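You operate a simulated robot arm through the tools that you are given. There is no shell and no other tool.

You are at the controls of a simulated robot arm. One attempt, no reset.

JOB
Oil the chain by hand until it shows dark, then shut the drip.
Fine: feeder switch off first, blue lever to HAND, green lever open, wind the red wheel; blue lever back to MOTOR.

Only the result counts: the job must be done as asked and must still hold three seconds after the hand-in. Knocking over, shifting, dropping, spilling or breaking anything else fails it.

ROBOT AND FRAMES
A 6-joint arm with a two-finger gripper, fixed in place. Base frame: the origin is on the floor under the middle of its stand, x ahead of it, y to its left, z up. Lengths are in mm, angles in degrees, forces in N, time in s.
It reaches about 1298 mm from its shoulder. Its first joint turns from -149.0 to 149.0 degrees. Payload 1.57 kg.
The TCP is the grasp point between the finger pads, 21 mm short of the fingertips. In the tool frame z runs along the fingers and y along their closing line. The gripper opens to 70 mm; its body begins 50 mm behind the TCP.
Orientation is that of the tool frame in the base frame, as a unit quaternion [w, x, y, z]. With the fingers straight down and closing along the base's y, the tool's x points along the base's -x, its y along +y and its z along -z.

CONTROLS
- The arm moves only by the tool step_arm. Its argument "moves" is text: rows parted by semicolons, each of 7 numbers parted by spaces: the turn, a rotation vector about the tool's x, y, z in degrees, then the shift along the tool's x, y, z in mm, then the gripper command, from -1 (fully open) to 1 (shut), values between in proportion. In form: ax ay az x y z claw; .... A call has 1 to 20 rows; each row is the pose to reach, as a shift and turn from the pose commanded when the call began, along the tool's axes at that moment. Each row takes 0.2 s and may step no farther than 50 mm and 8.6 degrees from the row before; otherwise, or with a gripper value out of range, the whole call is refused. A pose out of reach is approached as far as the arm can. The call stops where the force on the tool passes 40 N (or 10 N more than at its start, if that is more) or the arm is blocked; 0.2 s more then pass. The fingers move at their own pace (about 64.8 mm/s each) and stop on an object; they squeeze with about 30 N. The grip force told is the motor's: it shows also when the fingers shut on nothing. Time passes only in rows, and 0.2 s behind the last, so rows that repeat a pose let the fingers close. It gives the time, the measured TCP pose, the force on the tool (base axes), the opening and the grip force at its end, in the units of the frame above (readings bear some noise), with the torque about the TCP (base axes, N m) and any sound that the robot's microphone picked up.
- Cameras (640 x 400 px; columns grow to the right, rows downward): "scene" is fixed at [401.2, 499.3, 1202.2]; the picture's right is [-1.00, 0.06, 0.00], its down [0.01, 0.16, -0.99] and it looks along [-0.06, -0.98, -0.16] (base axes); focal length 317 px, centre (320, 200). "wrist" rides on the gripper at [79, 4, -81] in the tool frame; the picture's right is [-0.05, 1.00, 0.00], its down [-0.67, -0.04, -0.74] and it looks along [-0.74, -0.04, 0.67] (tool axes); focal length 256 px, centre (320, 200). There is no depth. A picture from a camera that has moved, and an enlarged one, comes with that camera's place and axes in the base frame and with its lens.
- get_image(camera): a new picture of that camera. No time passes.
- lift_body(by): slides the trunk up (or, below 0, down) by that many mm; the arm rides with it, the base frame stays. It gives what a move gives, with no picture.
- enlarge(camera, box): a new picture of the part [left, top, right, bottom] of that camera's present view, enlarged. No time passes.
- job_done(): hands the job in; it is judged then, once.

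Nothing tells you positions but the pictures and the camera data. Unless the task says otherwise, let go and move clear before handing in.

The tools are called after "Request:" as name(argument=value, ...) on one line, values as JSON. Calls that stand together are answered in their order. step_arm: Moves the arm, as the interface text tells. Its arguments: {"type":"object","properties":{"moves":{"type":"string"}},"required":["moves"]} The other tools are called the same way: lift_body (by) moves the trunk up or down; get_image (camera) takes a picture; enlarge (camera, box) takes an enlarged picture of a part of a camera's view; job_done () hands the job in.

At the start:

```text
t: 0.0
position: [142.6, -593.3, 1168.0]
tcp_rot: [0.0, 0.0, 1.0, 0.0]
ft_force: [-0.1, -0.3, 0.4]
wrist_torque: [0.03, 0.01, -0.01]
grip_width: 70.1
grip_force: 0.1
trunk travel left (down, up): [-849.0, 121.0]
```

scene: 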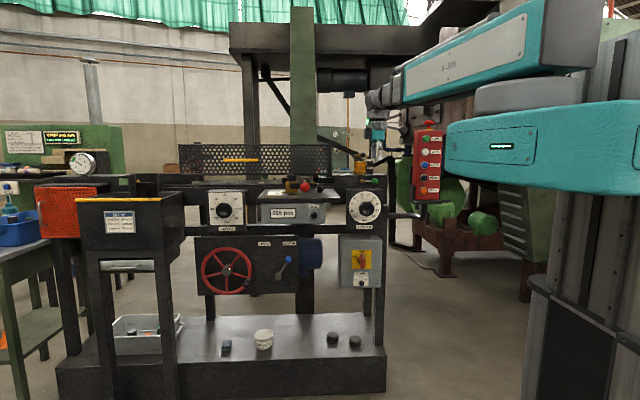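
wrist: 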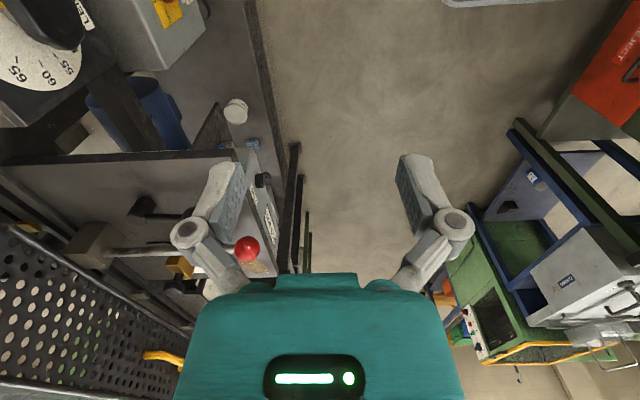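

I see a machine with a red wheel, a blue lever below it (HAND/MOTOR panel), a yellow/red switch, dials and a chain area. I'll enlarge the views to read labels before moving.

Request:
enlarge(camera="scene", box=[190, 230, 390, 355])

Request:
enlarge(camera="scene", box=[190, 140, 390, 265])

Request:
enlarge(camera="scene", box=[60, 170, 200, 257])

Request:
enlarge(camera="scene", box=[340, 80, 480, 260])

Request:
enlarge(camera="scene", box=[0, 110, 130, 260])

```text
3.20 times, centred on (290, 292) of scene
camera zoom: at [401.2, 499.3, 1202.2], right [-1.0, 0.06, 0.0], down [0.01, 0.16, -0.99], along [-0.06, -0.98, -0.16], focal length 1015 px, centre (416, -96)
```

zoom: 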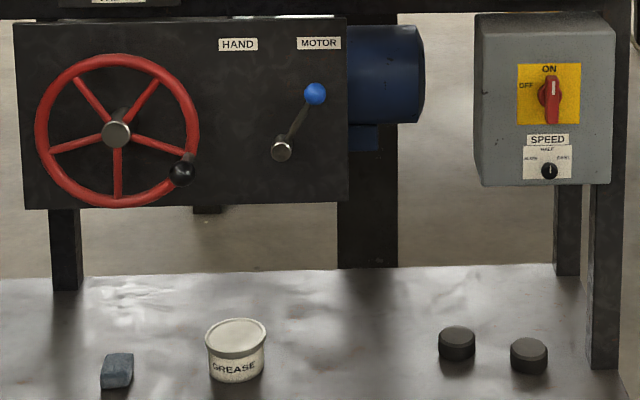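

```text
3.20 times, centred on (290, 202) of scene
camera zoom: at [401.2, 499.3, 1202.2], right [-1.0, 0.06, 0.0], down [0.01, 0.16, -0.99], along [-0.06, -0.98, -0.16], focal length 1015 px, centre (416, 192)
```

zoom: 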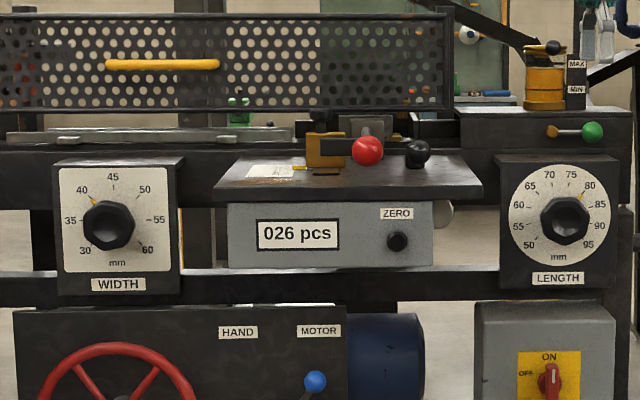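

```text
4.57 times, centred on (130, 214) of scene
camera zoom: at [401.2, 499.3, 1202.2], right [-1.0, 0.06, 0.0], down [0.01, 0.16, -0.99], along [-0.06, -0.98, -0.16], focal length 1450 px, centre (1189, 138)
```

zoom: 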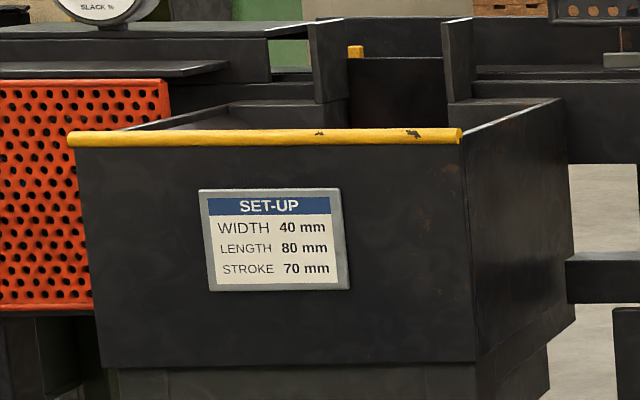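

```text
2.22 times, centred on (410, 170) of scene
camera zoom: at [401.2, 499.3, 1202.2], right [-1.0, 0.06, 0.0], down [0.01, 0.16, -0.99], along [-0.06, -0.98, -0.16], focal length 705 px, centre (120, 267)
```

zoom: 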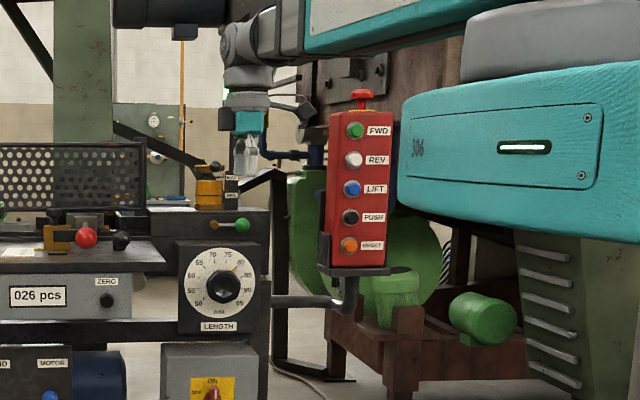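

```text
2.67 times, centred on (65, 185) of scene
camera zoom: at [401.2, 499.3, 1202.2], right [-1.0, 0.06, 0.0], down [0.01, 0.16, -0.99], along [-0.06, -0.98, -0.16], focal length 846 px, centre (1000, 240)
```

zoom: 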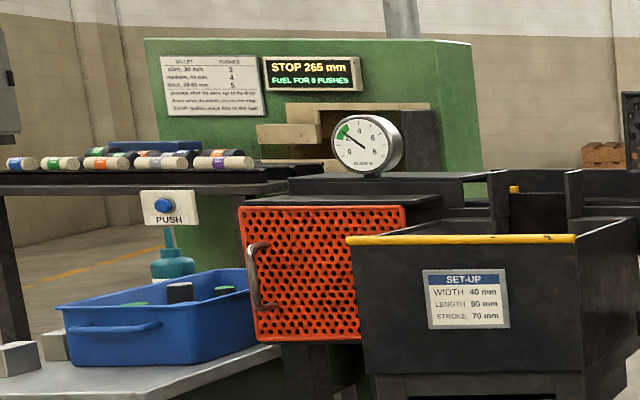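

The machine front is about y≈-890; the switch box, blue lever, wheel and oiler with a green lever all belong to it. I'll zoom further on the oiler, switch and wrist view.

Request:
enlarge(camera="scene", box=[335, 145, 395, 195])

Request:
enlarge(camera="scene", box=[335, 235, 395, 295])

Request:
enlarge(camera="scene", box=[170, 140, 390, 200])

Request:
enlarge(camera="wrist", box=[0, 100, 300, 400])

Request:
enlarge(camera="wrist", box=[0, 0, 300, 190])

```text
8.00 times, centred on (365, 170) of scene
camera zoom: at [401.2, 499.3, 1202.2], right [-1.0, 0.06, 0.0], down [0.01, 0.16, -0.99], along [-0.06, -0.98, -0.16], focal length 2537 px, centre (-40, 440)
```

zoom: 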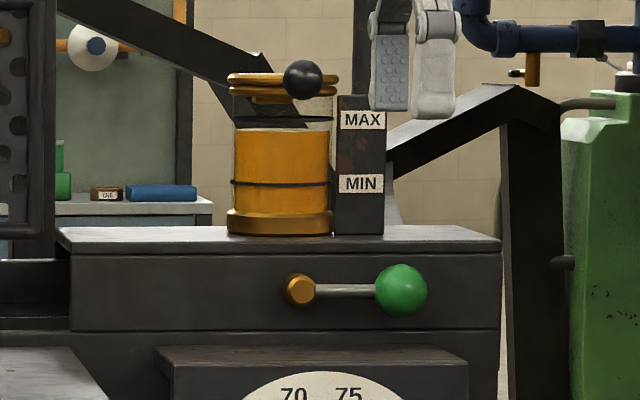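

```text
6.67 times, centred on (365, 265) of scene
camera zoom: at [401.2, 499.3, 1202.2], right [-1.0, 0.06, 0.0], down [0.01, 0.16, -0.99], along [-0.06, -0.98, -0.16], focal length 2114 px, centre (20, -233)
```

zoom: 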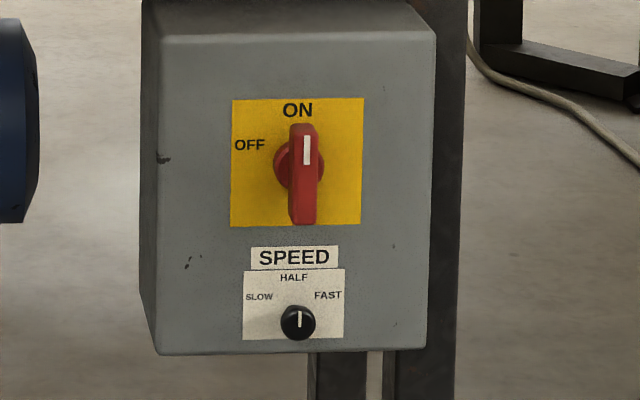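

```text
2.91 times, centred on (280, 170) of scene
camera zoom: at [401.2, 499.3, 1202.2], right [-1.0, 0.06, 0.0], down [0.01, 0.16, -0.99], along [-0.06, -0.98, -0.16], focal length 923 px, centre (436, 287)
```

zoom: 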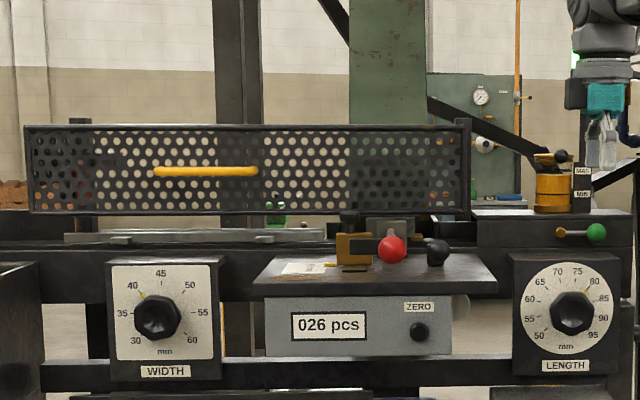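

```text
1.33 times, centred on (150, 250) of wrist
camera zoom: at [65.1, -589.7, 1248.7], right [0.05, 1.0, 0.0], down [0.67, -0.04, 0.74], along [0.74, -0.04, -0.67], focal length 341 px, centre (547, 133)
```

zoom: 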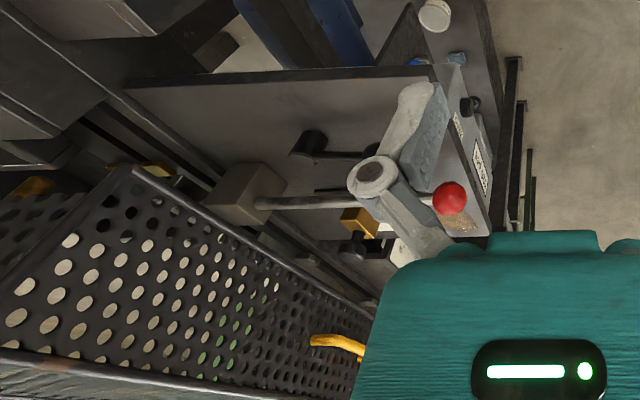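

```text
2.11 times, centred on (150, 95) of wrist
camera zoom: at [65.1, -589.7, 1248.7], right [0.05, 1.0, 0.0], down [0.67, -0.04, 0.74], along [0.74, -0.04, -0.67], focal length 539 px, centre (678, 421)
```

zoom: 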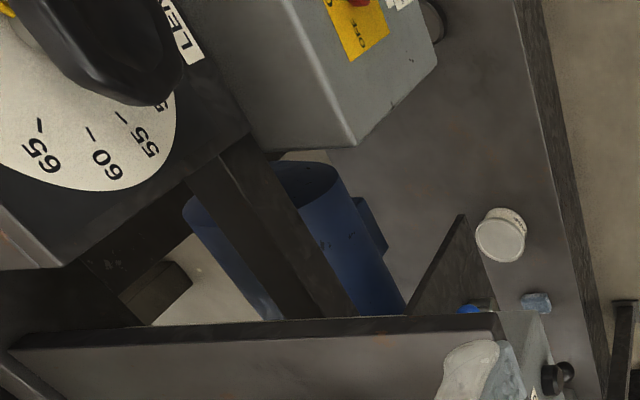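

The switch is ON, the blue lever is at MOTOR, and the green lever lies horizontal on the oiler block. I'll turn the tool to point at the machine (-y) with the wrist camera above, in free space, to survey it up close.

Request:
step_arm(moves="4.619 4.619 -4.619 -7 2 0 -1; 9.238 9.238 -9.238 -14 4 0 -1; 13.857 13.857 -13.857 -21 6 0 -1; 18.476 18.476 -18.476 -28 9 0 -1; 23.095 23.095 -23.095 -36 11 0 -1; 27.714 27.714 -27.714 -43 13 0 -1; 32.333 32.333 -32.333 -50 15 0 -1; 36.952 36.952 -36.952 -57 18 0 -1; 41.571 41.571 -41.571 -64 20 0 -1; 46.19 46.19 -46.19 -71 22 0 -1; 50.809 50.809 -50.809 -78 24 0 -1; 55.428 55.428 -55.428 -86 26 0 -1; 60.047 60.047 -60.047 -93 29 0 -1; 64.666 64.666 -64.666 -100 31 0 -1; 69.282 69.282 -69.282 -107 33 0 -1")

```text
t: 3.2
position: [271.0, -621.5, 1354.7]
tcp_rot: [0.5, 0.501, -0.499, 0.5]
ft_force: [0.2, -0.6, -0.1]
wrist_torque: [0.0, 0.01, -0.04]
grip_width: 69.7
grip_force: 0.1
out of reach, approached as far as the arm can: row 2, 3, 4, 5, 6, 7, 8, 9, 10, 11, 12, 13, 14, 15
trunk travel left (down, up): [-849.0, 121.0]
```

The orientation is right, though the arm couldn't hold the position that close in; the TCP is now at about (271,-622,1355). I'll look at both views.

Request:
get_image(camera="scene")

Request:
get_image(camera="wrist")

```text
taken
```

scene: 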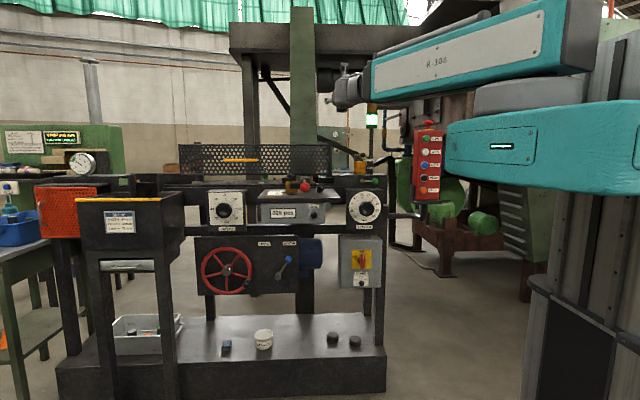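

```text
taken
camera wrist: at [268.2, -540.8, 1433.0], right [-1.0, 0.0, -0.05], down [0.03, 0.74, -0.67], along [0.04, -0.67, -0.74], focal length 256 px, centre (320, 200)
```

wrist: 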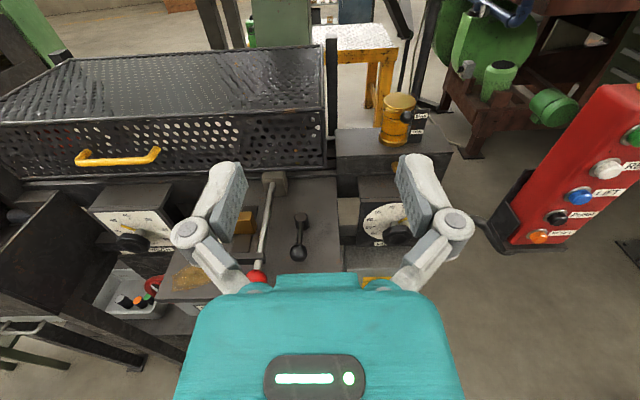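

Request:
enlarge(camera="wrist", box=[0, 30, 330, 250])

Request:
enlarge(camera="wrist", box=[310, 70, 470, 190])

Request:
enlarge(camera="scene", box=[335, 145, 395, 195])

```text
1.82 times, centred on (165, 140) of wrist
camera zoom: at [268.2, -540.8, 1433.0], right [-1.0, 0.0, -0.05], down [0.03, 0.74, -0.67], along [0.04, -0.67, -0.74], focal length 465 px, centre (602, 309)
```

zoom: 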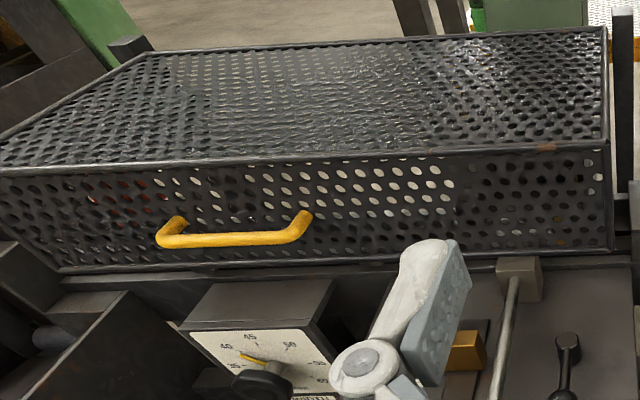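

```text
3.33 times, centred on (390, 130) of wrist
camera zoom: at [268.2, -540.8, 1433.0], right [-1.0, 0.0, -0.05], down [0.03, 0.74, -0.67], along [0.04, -0.67, -0.74], focal length 853 px, centre (87, 433)
```

zoom: 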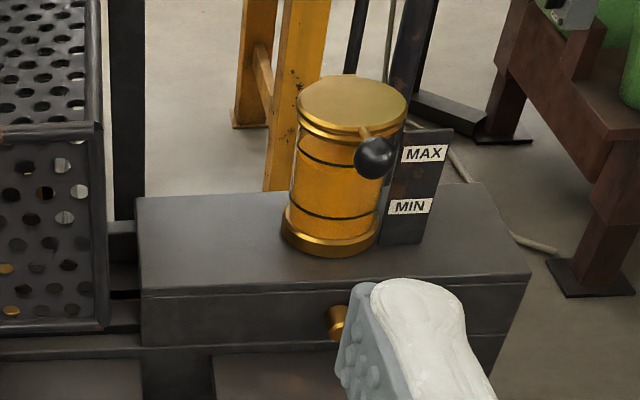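

```text
8.00 times, centred on (365, 170) of scene
camera zoom: at [401.2, 499.3, 1202.2], right [-1.0, 0.06, 0.0], down [0.01, 0.16, -0.99], along [-0.06, -0.98, -0.16], focal length 2537 px, centre (-40, 440)
```

zoom: 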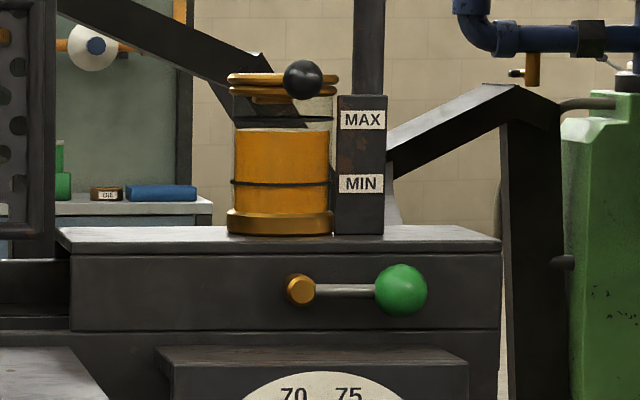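

Request:
enlarge(camera="scene", box=[30, 140, 190, 240])

Request:
enlarge(camera="scene", box=[170, 140, 340, 200])

Request:
enlarge(camera="scene", box=[280, 165, 350, 210])

Request:
enlarge(camera="scene", box=[90, 150, 200, 220])

```text
4.00 times, centred on (110, 190) of scene
camera zoom: at [401.2, 499.3, 1202.2], right [-1.0, 0.06, 0.0], down [0.01, 0.16, -0.99], along [-0.06, -0.98, -0.16], focal length 1269 px, centre (1160, 240)
```

zoom: 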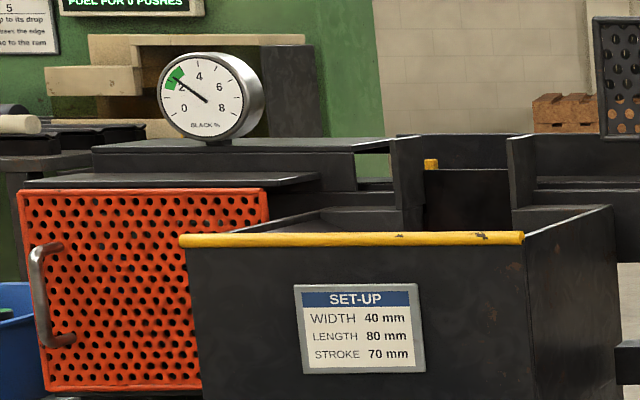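

```text
3.76 times, centred on (255, 170) of scene
camera zoom: at [401.2, 499.3, 1202.2], right [-1.0, 0.06, 0.0], down [0.01, 0.16, -0.99], along [-0.06, -0.98, -0.16], focal length 1194 px, centre (565, 313)
```

zoom: 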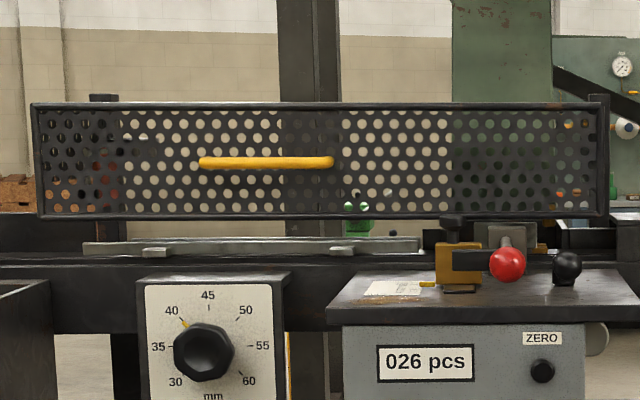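

```text
8.89 times, centred on (315, 188) of scene
camera zoom: at [401.2, 499.3, 1202.2], right [-1.0, 0.06, 0.0], down [0.01, 0.16, -0.99], along [-0.06, -0.98, -0.16], focal length 2819 px, centre (364, 311)
```

zoom: 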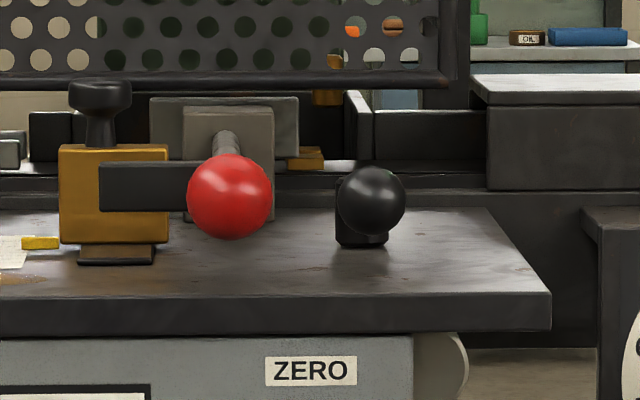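

```text
5.71 times, centred on (145, 185) of scene
camera zoom: at [401.2, 499.3, 1202.2], right [-1.0, 0.06, 0.0], down [0.01, 0.16, -0.99], along [-0.06, -0.98, -0.16], focal length 1812 px, centre (1320, 286)
```

zoom: 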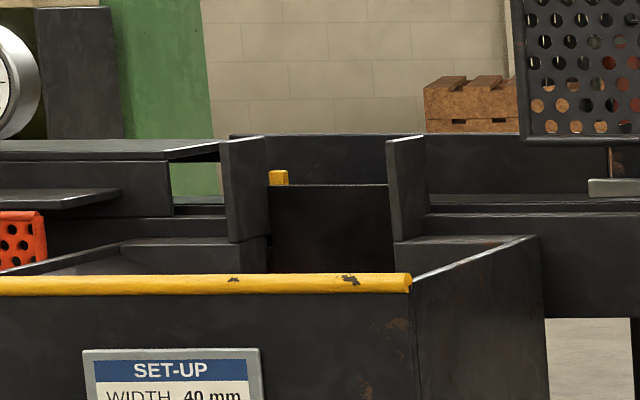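

The oiler drips into the block that leads to the conveyor line under the perforated guard; I haven't found the chain yet. I'll slide the arm sideways (+x) for a better view of the middle and left.

Request:
step_arm(moves="0 0 0 0 -40 0 -1; 0 0 0 0 -80 0 -1; 0 0 0 0 -120 0 -1; 0 0 0 0 -160 0 -1; 0 0 0 0 -200 0 -1; 0 0 0 0 -240 0 -1; 0 0 0 0 -280 0 -1; 0 0 0 0 -320 0 -1; 0 0 0 0 -360 0 -1; 0 0 0 0 -400 0 -1")

Request:
get_image(camera="wrist")

Request:
get_image(camera="scene")

```text
t: 5.4
position: [680.3, -614.1, 1353.2]
tcp_rot: [0.5, 0.5, -0.5, 0.5]
ft_force: [0.2, -0.5, 0.0]
wrist_torque: [-0.02, -0.02, -0.01]
grip_width: 70.0
grip_force: 0.0
out of reach, approached as far as the arm can: row 6
trunk travel left (down, up): [-849.0, 121.0]
```

```text
taken
camera wrist: at [677.0, -533.5, 1432.4], right [-1.0, 0.0, -0.05], down [0.04, 0.75, -0.67], along [0.04, -0.67, -0.74], focal length 256 px, centre (320, 200)
```

wrist: 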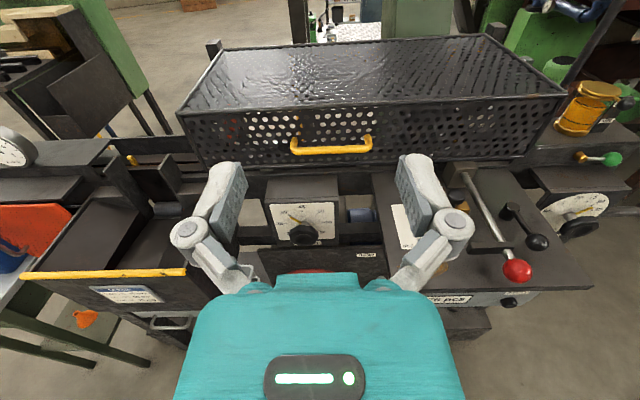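

```text
taken
```

scene: 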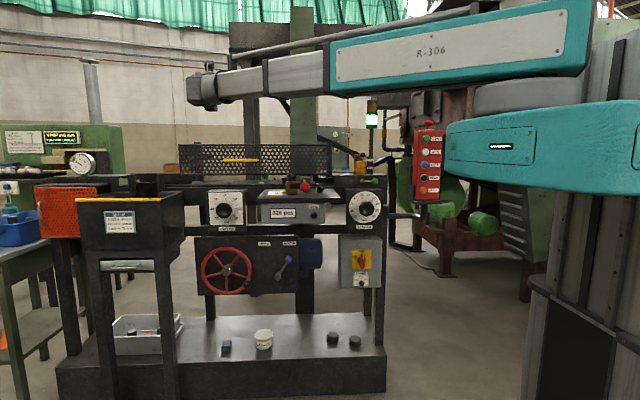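

Request:
enlarge(camera="wrist", box=[160, 30, 400, 200])

Request:
enlarge(camera="wrist", box=[390, 60, 640, 230])

Request:
enlarge(camera="wrist", box=[0, 60, 240, 230])

Request:
enlarge(camera="wrist", box=[440, 130, 640, 270])

```text
2.35 times, centred on (280, 115) of wrist
camera zoom: at [677.0, -533.5, 1432.4], right [-1.0, 0.0, -0.05], down [0.04, 0.75, -0.67], along [0.04, -0.67, -0.74], focal length 602 px, centre (414, 400)
```

zoom: 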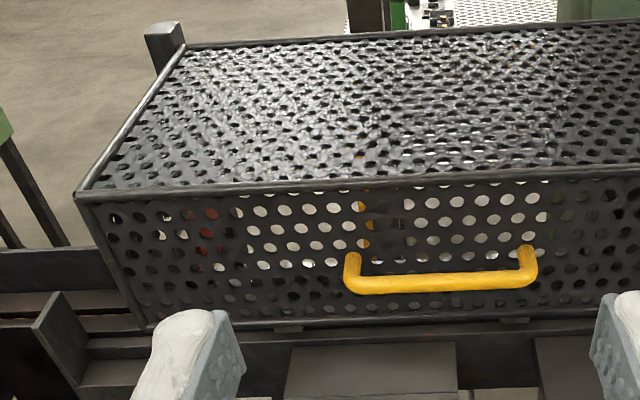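

```text
2.35 times, centred on (515, 145) of wrist
camera zoom: at [677.0, -533.5, 1432.4], right [-1.0, 0.0, -0.05], down [0.04, 0.75, -0.67], along [0.04, -0.67, -0.74], focal length 602 px, centre (-139, 329)
```

zoom: 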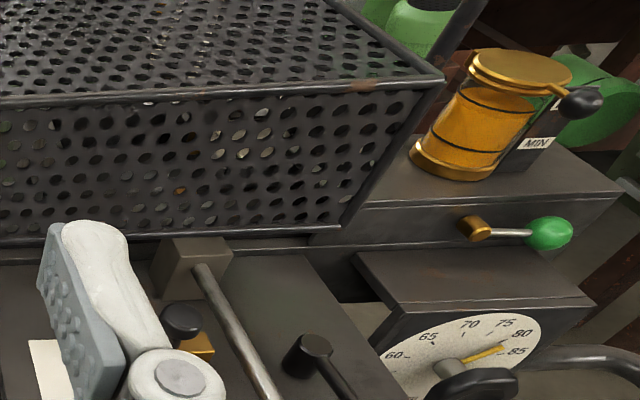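

```text
2.35 times, centred on (120, 145) of wrist
camera zoom: at [677.0, -533.5, 1432.4], right [-1.0, 0.0, -0.05], down [0.04, 0.75, -0.67], along [0.04, -0.67, -0.74], focal length 602 px, centre (791, 329)
```

zoom: 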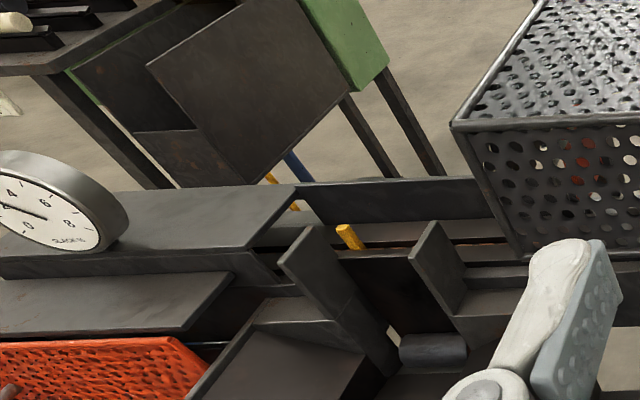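

```text
2.86 times, centred on (540, 200) of wrist
camera zoom: at [677.0, -533.5, 1432.4], right [-1.0, 0.0, -0.05], down [0.04, 0.75, -0.67], along [0.04, -0.67, -0.74], focal length 731 px, centre (-309, 200)
```

zoom: 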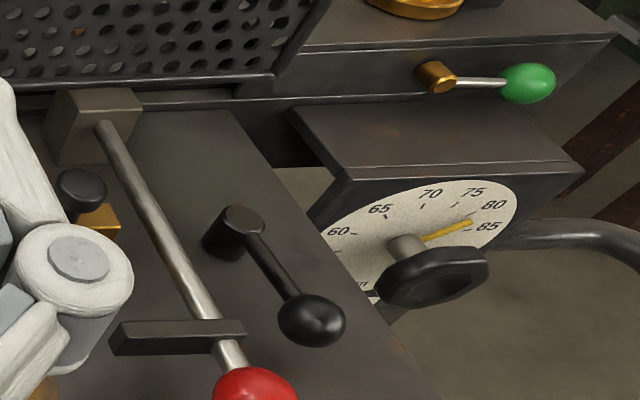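

Request:
enlarge(camera="wrist", box=[105, 140, 215, 200])

Request:
enlarge(camera="wrist", box=[430, 110, 560, 190])

Request:
enlarge(camera="wrist", box=[230, 100, 420, 180])

```text
5.82 times, centred on (160, 170) of wrist
camera zoom: at [677.0, -533.5, 1432.4], right [-1.0, 0.0, -0.05], down [0.04, 0.75, -0.67], along [0.04, -0.67, -0.74], focal length 1489 px, centre (1251, 374)
```

zoom: 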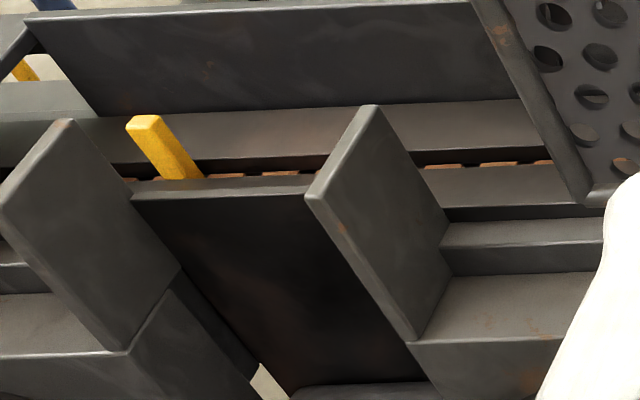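

```text
4.92 times, centred on (495, 150) of wrist
camera zoom: at [677.0, -533.5, 1432.4], right [-1.0, 0.0, -0.05], down [0.04, 0.75, -0.67], along [0.04, -0.67, -0.74], focal length 1260 px, centre (-542, 446)
```

zoom: 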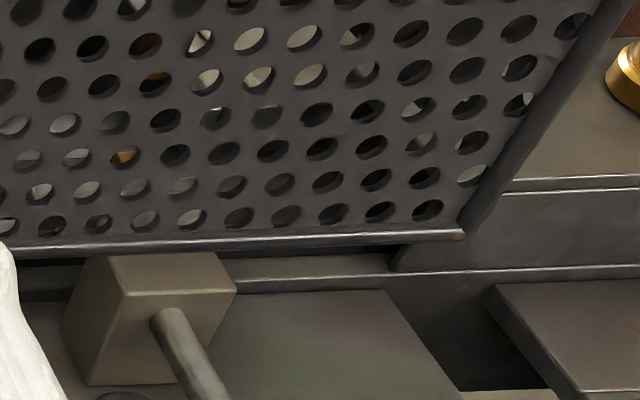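

```text
3.37 times, centred on (325, 140) of wrist
camera zoom: at [677.0, -533.5, 1432.4], right [-1.0, 0.0, -0.05], down [0.04, 0.75, -0.67], along [0.04, -0.67, -0.74], focal length 862 px, centre (303, 402)
```

zoom: 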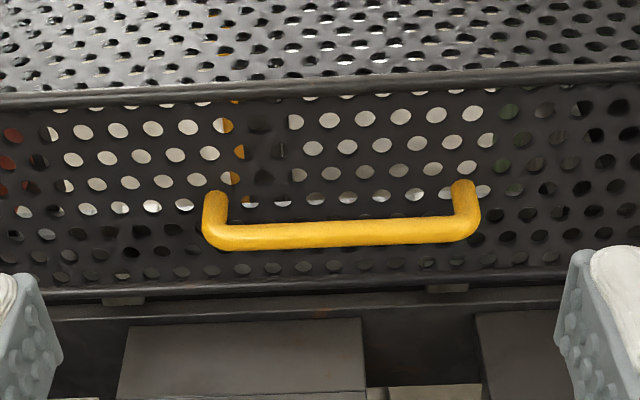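

The rusty-brown chain shows in the groove behind the channel wall at the left end, which is good for checking later. Next I'll test how freely the arm can move in z at this orientation, with a small downward shift.

Request:
step_arm(moves="0 0 0 -20 0 0 -1; 0 0 0 -40 0 0 -1; 0 0 0 -60 0 0 -1; 0 0 0 -80 0 0 -1; 0 0 0 -80 0 0 -1")

Request:
get_image(camera="scene")

```text
t: 6.6
position: [678.7, -614.3, 1354.9]
tcp_rot: [0.5, 0.501, -0.5, 0.499]
ft_force: [0.3, 0.0, 0.3]
wrist_torque: [0.02, -0.02, 0.02]
grip_width: 70.1
grip_force: 0.2
out of reach, approached as far as the arm can: row 1, 2, 3, 4, 5
trunk travel left (down, up): [-849.0, 121.0]
```

```text
taken
```

scene: 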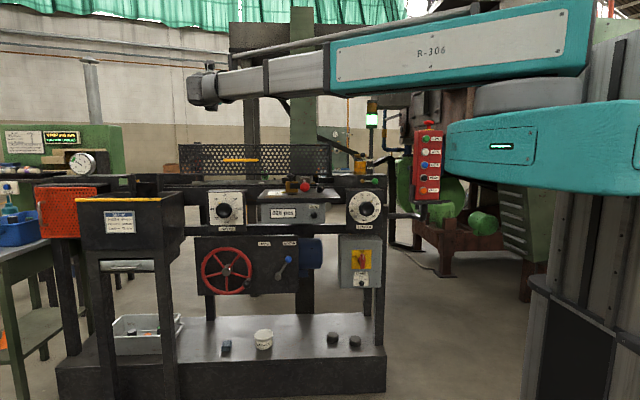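

So the arm's height is fixed by the trunk: TCP z only changes with `lift_body` or tool pitch, and the wrist centre sits about 187 mm behind the TCP. I'll move over to x≈135 in front of the switch box, keeping clear at y≈-690.

Request:
step_arm(moves="0 0 0 0 40 8 -1; 0 0 0 0 80 16 -1; 0 0 0 0 120 24 -1; 0 0 0 0 160 32 -1; 0 0 0 0 200 40 -1; 0 0 0 0 240 48 -1; 0 0 0 0 280 56 -1; 0 0 0 0 320 64 -1; 0 0 0 0 360 72 -1; 0 0 0 0 400 76 -1; 0 0 0 0 440 76 -1; 0 0 0 0 480 76 -1; 0 0 0 0 520 76 -1; 0 0 0 0 544 76 -1")

Request:
get_image(camera="wrist")

Request:
get_image(camera="scene")

```text
t: 9.6
position: [132.1, -690.3, 1353.4]
tcp_rot: [-0.5, -0.5, 0.501, -0.499]
ft_force: [-0.3, 0.5, -0.5]
wrist_torque: [0.02, 0.04, 0.01]
grip_width: 69.8
grip_force: 0.0
out of reach, approached as far as the arm can: row 8
trunk travel left (down, up): [-849.0, 121.0]
```

```text
taken
camera wrist: at [129.6, -609.0, 1432.9], right [-1.0, 0.0, -0.05], down [0.04, 0.75, -0.67], along [0.04, -0.67, -0.74], focal length 256 px, centre (320, 200)
```

wrist: 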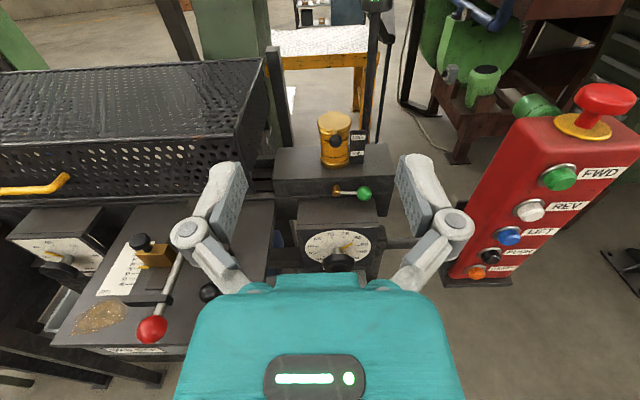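

```text
taken
```

scene: 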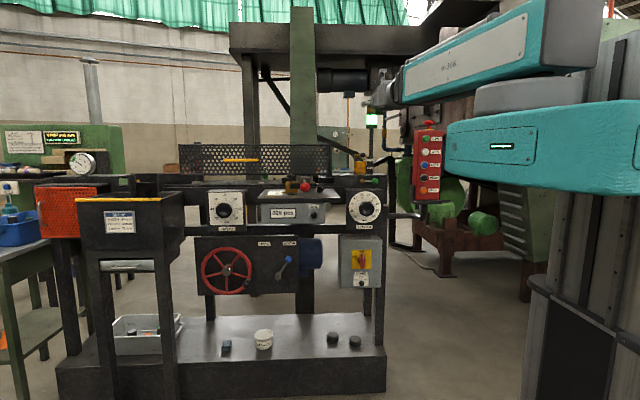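

Request:
enlarge(camera="wrist", box=[270, 105, 410, 215])

Request:
lift_body(by=-250)

Request:
get_image(camera="wrist")

Request:
get_image(camera="scene")

```text
3.64 times, centred on (340, 160) of wrist
camera zoom: at [129.6, -609.0, 1432.9], right [-1.0, 0.0, -0.05], down [0.04, 0.75, -0.67], along [0.04, -0.67, -0.74], focal length 931 px, centre (247, 346)
```

zoom: 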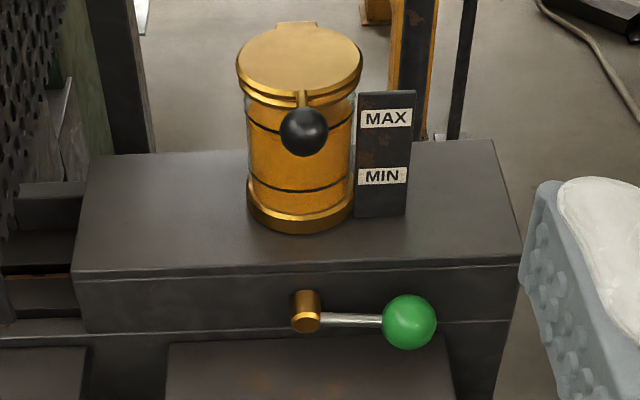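

```text
t: 12.2
position: [133.4, -689.1, 1104.4]
tcp_rot: [0.5, 0.501, -0.5, 0.499]
ft_force: [0.4, -0.2, -0.5]
wrist_torque: [0.0, 0.0, -0.02]
grip_width: 70.1
grip_force: 0.0
trunk travel left (down, up): [-599.0, 371.0]
```

```text
taken
camera wrist: at [130.1, -609.1, 1182.9], right [-1.0, 0.0, -0.05], down [0.04, 0.75, -0.67], along [0.04, -0.67, -0.74], focal length 256 px, centre (320, 200)
```

wrist: 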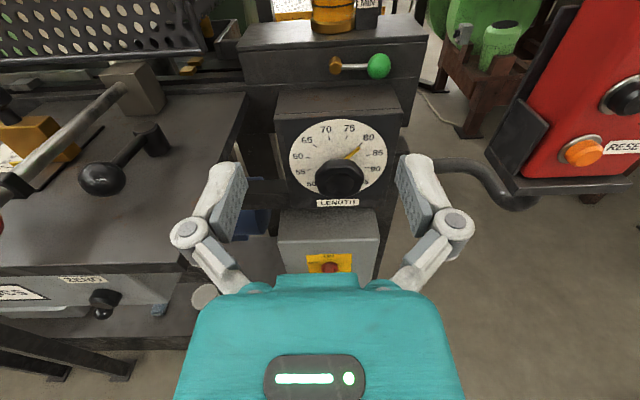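

```text
taken
```

scene: 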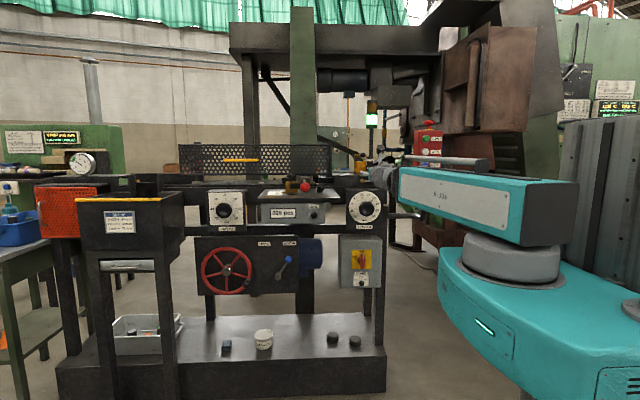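

The green lever's pivot works out to about (115,-973,1050), with its ball at about (59,-965,1048). I'll lower further to view the switch.

Request:
lift_body(by=-200)

Request:
get_image(camera="wrist")

Request:
enlarge(camera="wrist", box=[250, 90, 410, 210])

Request:
get_image(camera="scene")

```text
t: 14.3
position: [132.8, -689.1, 904.7]
tcp_rot: [0.499, 0.501, -0.5, 0.5]
ft_force: [-0.8, -0.3, 0.0]
wrist_torque: [0.04, 0.05, 0.0]
grip_width: 69.7
grip_force: 0.1
trunk travel left (down, up): [-399.0, 571.0]
```

```text
taken
camera wrist: at [130.1, -609.1, 982.9], right [-1.0, 0.0, -0.05], down [0.04, 0.75, -0.67], along [0.04, -0.67, -0.74], focal length 256 px, centre (320, 200)
```

wrist: 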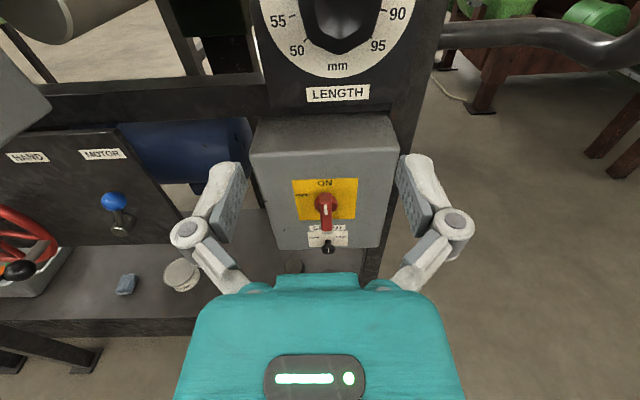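

```text
3.33 times, centred on (330, 150) of wrist
camera zoom: at [130.1, -609.1, 982.9], right [-1.0, 0.0, -0.05], down [0.04, 0.75, -0.67], along [0.04, -0.67, -0.74], focal length 853 px, centre (287, 367)
```

zoom: 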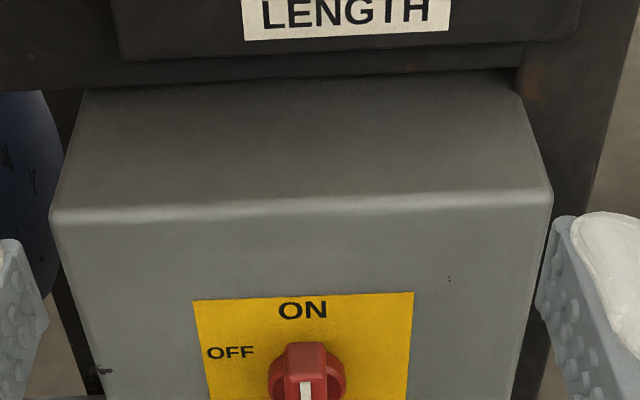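

```text
taken
```

scene: 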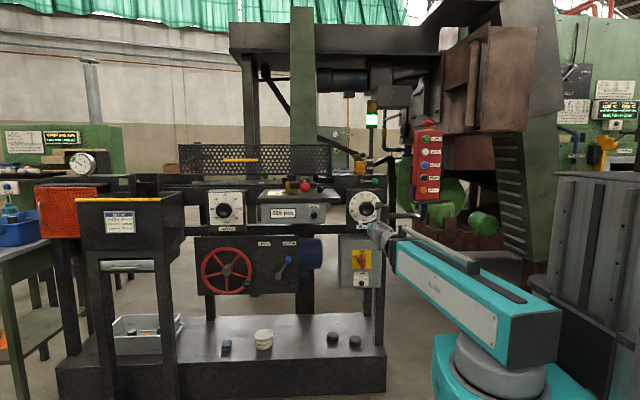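

Request:
enlarge(camera="wrist", box=[270, 160, 380, 260])

Request:
enlarge(camera="wrist", box=[0, 120, 200, 300])

```text
4.00 times, centred on (325, 210) of wrist
camera zoom: at [130.1, -609.1, 982.9], right [-1.0, 0.0, -0.05], down [0.04, 0.75, -0.67], along [0.04, -0.67, -0.74], focal length 1024 px, centre (300, 160)
```

zoom: 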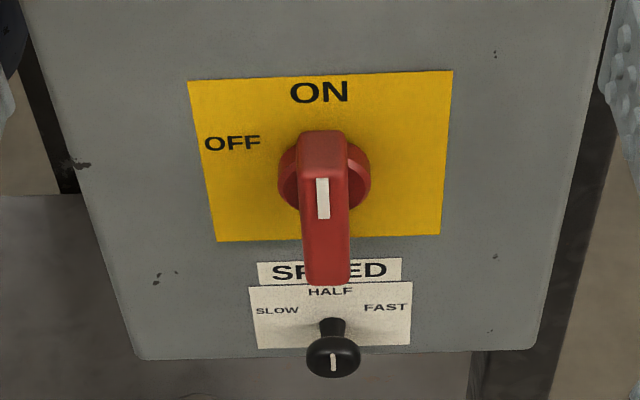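

```text
2.22 times, centred on (100, 210) of wrist
camera zoom: at [130.1, -609.1, 982.9], right [-1.0, 0.0, -0.05], down [0.04, 0.75, -0.67], along [0.04, -0.67, -0.74], focal length 569 px, centre (809, 178)
```

zoom: 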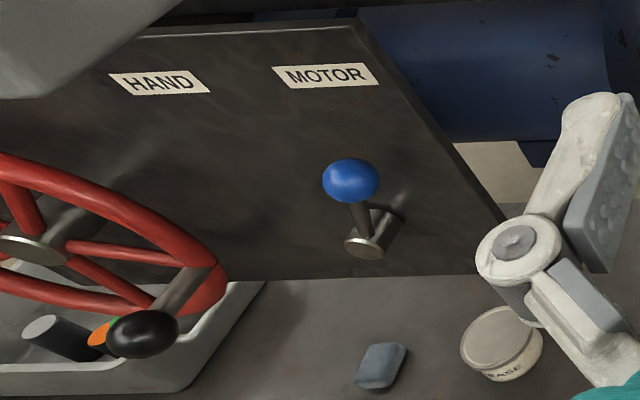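

Switch plate: centre about (136,-859,705), with the bar knob's front at y≈-828, spanning z≈672–739. I'll lower to its height and recheck the alignment before moving in.

Request:
lift_body(by=-199)

Request:
get_image(camera="wrist")

Request:
get_image(camera="scene")

```text
t: 16.5
position: [133.2, -688.7, 705.6]
tcp_rot: [0.5, 0.5, -0.5, 0.5]
ft_force: [-0.4, 0.3, -0.2]
wrist_torque: [-0.01, 0.04, 0.02]
grip_width: 69.9
grip_force: 0.0
trunk travel left (down, up): [-200.0, 770.0]
```

```text
taken
camera wrist: at [130.1, -609.1, 783.9], right [-1.0, 0.0, -0.05], down [0.04, 0.75, -0.67], along [0.04, -0.67, -0.74], focal length 256 px, centre (320, 200)
```

wrist: 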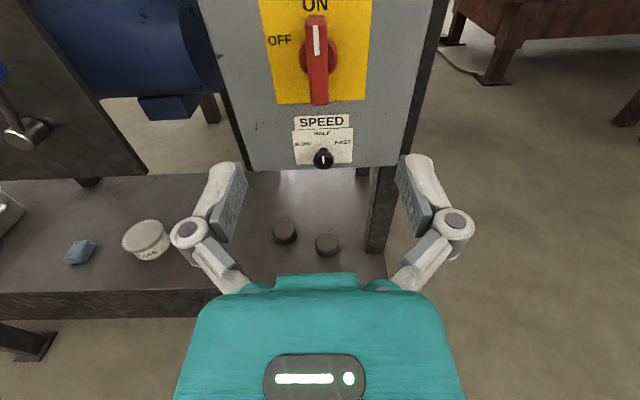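

```text
taken
```

scene: 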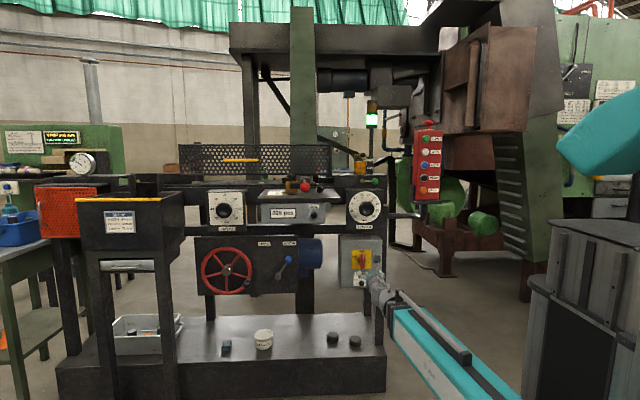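

The switch axis refines to about (136,-857,702). I'll advance straight in with the fingers open and close on the bar knob.

Request:
step_arm(moves="0 0 0 0 -1 30 -1; 0 0 0 0 -2 60 -1; 0 0 0 0 -3 90 -1; 0 0 0 0 -3 112 -1; 0 0 0 0 -3 126 -1; 0 0 0 0 -3 135 -1; 0 0 0 0 -3 135 -1")

Request:
get_image(camera="wrist")

```text
t: 18.1
position: [135.1, -826.0, 705.8]
tcp_rot: [0.5, 0.501, -0.499, 0.5]
ft_force: [-0.1, 0.0, 0.0]
wrist_torque: [-0.02, 0.0, 0.02]
grip_width: 69.9
grip_force: 0.1
trunk travel left (down, up): [-200.0, 770.0]
```

```text
taken
camera wrist: at [132.6, -745.1, 784.0], right [-1.0, 0.0, -0.05], down [0.04, 0.74, -0.67], along [0.04, -0.67, -0.74], focal length 256 px, centre (320, 200)
```

wrist: 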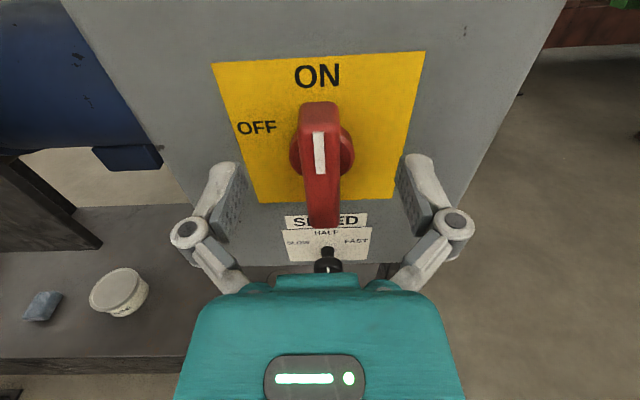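

The knob sits centred between the fingers. Closing on it now.

Request:
step_arm(moves="0 0 0 0 0 0 1; 0 0 0 0 0 0 1; 0 0 0 0 0 0 1; 0 0 0 0 0 0 1; 0 0 0 0 0 0 1")

Request:
get_image(camera="wrist")

```text
t: 19.3
position: [134.8, -823.8, 704.8]
tcp_rot: [-0.5, -0.5, 0.501, -0.499]
ft_force: [-6.4, 6.2, -3.7]
wrist_torque: [0.09, 0.03, -0.12]
grip_width: 17.1
grip_force: 32.4
trunk travel left (down, up): [-200.0, 770.0]
```

```text
taken
camera wrist: at [132.1, -744.6, 784.0], right [-1.0, 0.0, -0.05], down [0.04, 0.74, -0.67], along [0.04, -0.67, -0.74], focal length 256 px, centre (320, 200)
```

wrist: 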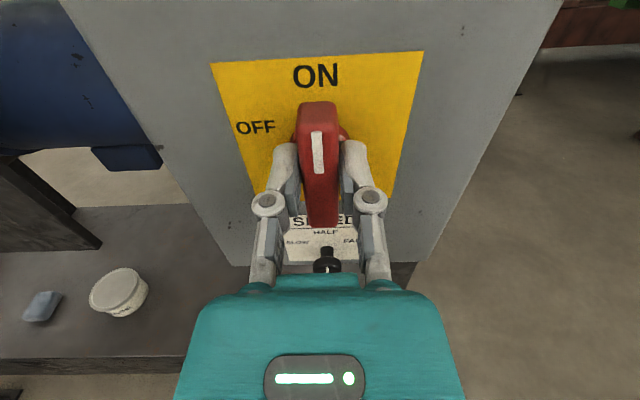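

Gripped at 17 mm. Now I'll turn the knob anticlockwise (toward OFF) in steps.

Request:
step_arm(moves="0 0 -7 0 0 0 1; 0 0 -14 0 0 0 1; 0 0 -21 0 0 0 1; 0 0 -28 0 0 0 1; 0 0 -35 0 0 0 1; 0 0 -42 0 0 0 1; 0 0 -49 0 0 0 1; 0 0 -56 0 0 0 1; 0 0 -60 0 0 0 1")

Request:
get_image(camera="wrist")

Request:
enlarge(camera="scene", box=[335, 235, 395, 295])

```text
t: 21.4
position: [139.4, -824.3, 701.4]
tcp_rot: [0.681, 0.684, -0.183, 0.186]
ft_force: [6.1, 3.1, -29.4]
wrist_torque: [0.75, -0.13, -0.17]
grip_width: 16.6
grip_force: 32.4
trunk travel left (down, up): [-200.0, 770.0]
stopped in row 9: the force on the tool passed its limit at 41 N (the readings are from after the stop); the commanded pose is now the measured one
```

```text
taken
camera wrist: at [206.5, -744.5, 746.0], right [-0.55, -0.01, 0.84], down [-0.56, 0.74, -0.36], along [-0.62, -0.67, -0.41], focal length 256 px, centre (320, 200)
```

wrist: 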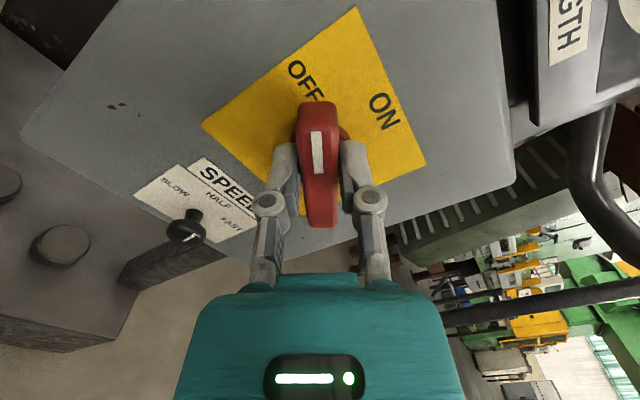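

```text
6.67 times, centred on (365, 265) of scene
camera zoom: at [401.2, 499.3, 1202.2], right [-1.0, 0.06, 0.0], down [0.01, 0.16, -0.99], along [-0.06, -0.98, -0.16], focal length 2114 px, centre (20, -233)
```

zoom: 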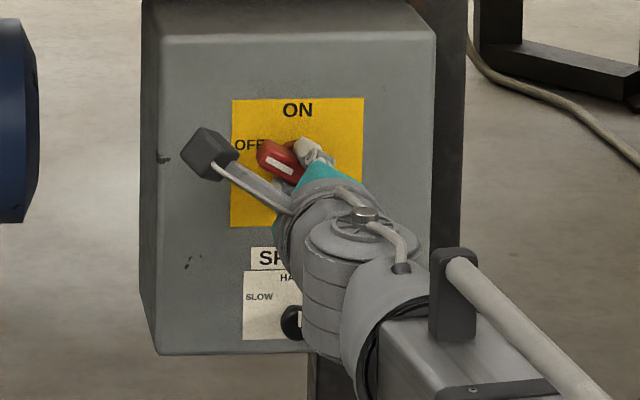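

The knob has turned about 60° and stopped only on side force, since the axis is a few mm lower than my grip. I'll continue in small steps, with the offset corrected, to find its stop.

Request:
step_arm(moves="0 0 0 0 0 0 1; 0 0 -4 0 0 0 1; 0 0 -8 0 -0.5 0 1; 0 0 -12 0 -1 0 1; 0 0 -12 0 -1 0 1")

Request:
get_image(camera="wrist")

Request:
enlarge(camera="scene", box=[335, 235, 395, 295])

```text
t: 22.2
position: [140.5, -825.0, 701.5]
tcp_rot: [0.691, 0.696, -0.136, 0.14]
ft_force: [3.6, 1.9, -38.3]
wrist_torque: [0.96, -0.17, -0.49]
grip_width: 17.0
grip_force: 31.7
trunk travel left (down, up): [-200.0, 770.0]
stopped in row 4: the force on the tool passed its limit at 41 N (the readings are from after the stop); the commanded pose is now the measured one
```

```text
taken
camera wrist: at [211.9, -744.4, 736.2], right [-0.43, -0.01, 0.9], down [-0.61, 0.74, -0.28], along [-0.67, -0.67, -0.32], focal length 256 px, centre (320, 200)
```

wrist: 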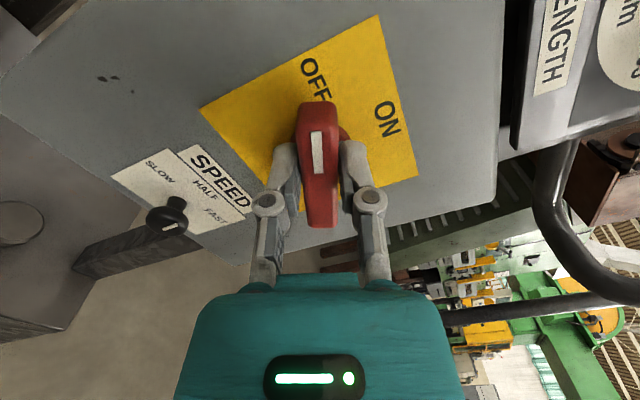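

```text
6.67 times, centred on (365, 265) of scene
camera zoom: at [401.2, 499.3, 1202.2], right [-1.0, 0.06, 0.0], down [0.01, 0.16, -0.99], along [-0.06, -0.98, -0.16], focal length 2114 px, centre (20, -233)
```

zoom: 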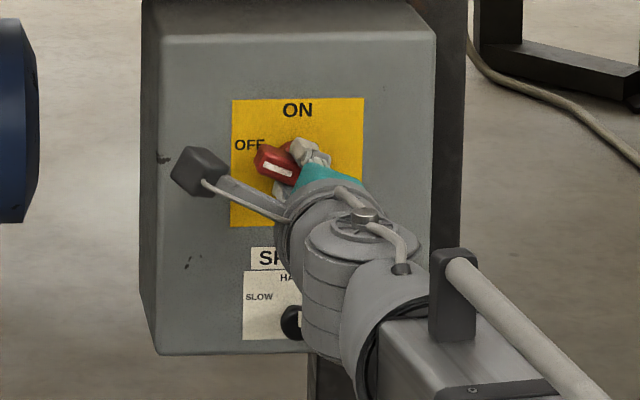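

The residual force is pure -z, so the trunk holds me a few mm too high. I'll lower it 5 mm to relieve that.

Request:
lift_body(by=-5)

```text
t: 22.8
position: [138.9, -825.2, 701.7]
tcp_rot: [0.693, 0.694, -0.134, 0.139]
ft_force: [6.4, -25.3, 34.2]
wrist_torque: [-0.61, 0.09, 0.31]
grip_width: 17.0
grip_force: 31.7
trunk travel left (down, up): [-195.0, 775.0]
```

Request:
lift_body(by=2.4)

```text
t: 23.3
position: [139.0, -824.9, 702.2]
tcp_rot: [0.693, 0.695, -0.134, 0.14]
ft_force: [5.7, -23.8, 10.1]
wrist_torque: [-0.41, 0.02, 0.66]
grip_width: 16.9
grip_force: 32.4
trunk travel left (down, up): [-198.0, 772.0]
```

Forces have relaxed. I'll turn a few degrees further to see whether there's a stop.

Request:
step_arm(moves="0 0 -3 0 0 -0.5 1; 0 0 -6 0 0 -1 1; 0 0 -9 0 0 -1 1; 0 0 -12 0 0 -1 1; 0 0 -15 0 0 -1 1; 0 0 -18 0 0 -1 1")

Request:
get_image(camera="wrist")

Request:
enlarge(camera="scene", box=[335, 235, 395, 295])

```text
t: 24.7
position: [140.4, -822.3, 699.7]
tcp_rot: [0.708, 0.705, -0.024, 0.031]
ft_force: [14.2, -7.8, -35.4]
wrist_torque: [0.66, -0.08, -0.39]
grip_width: 17.0
grip_force: 32.5
trunk travel left (down, up): [-198.0, 772.0]
```

```text
taken
camera wrist: at [218.4, -742.9, 709.8], right [-0.13, 0.0, 0.99], down [-0.67, 0.74, -0.09], along [-0.73, -0.67, -0.09], focal length 256 px, centre (320, 200)
```

wrist: 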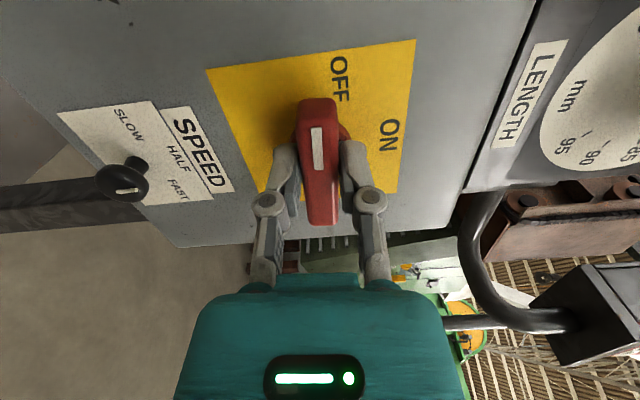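

```text
6.67 times, centred on (365, 265) of scene
camera zoom: at [401.2, 499.3, 1202.2], right [-1.0, 0.06, 0.0], down [0.01, 0.16, -0.99], along [-0.06, -0.98, -0.16], focal length 2114 px, centre (20, -233)
```

zoom: 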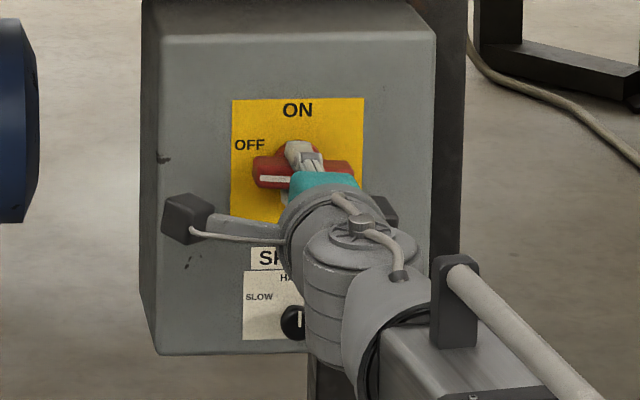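

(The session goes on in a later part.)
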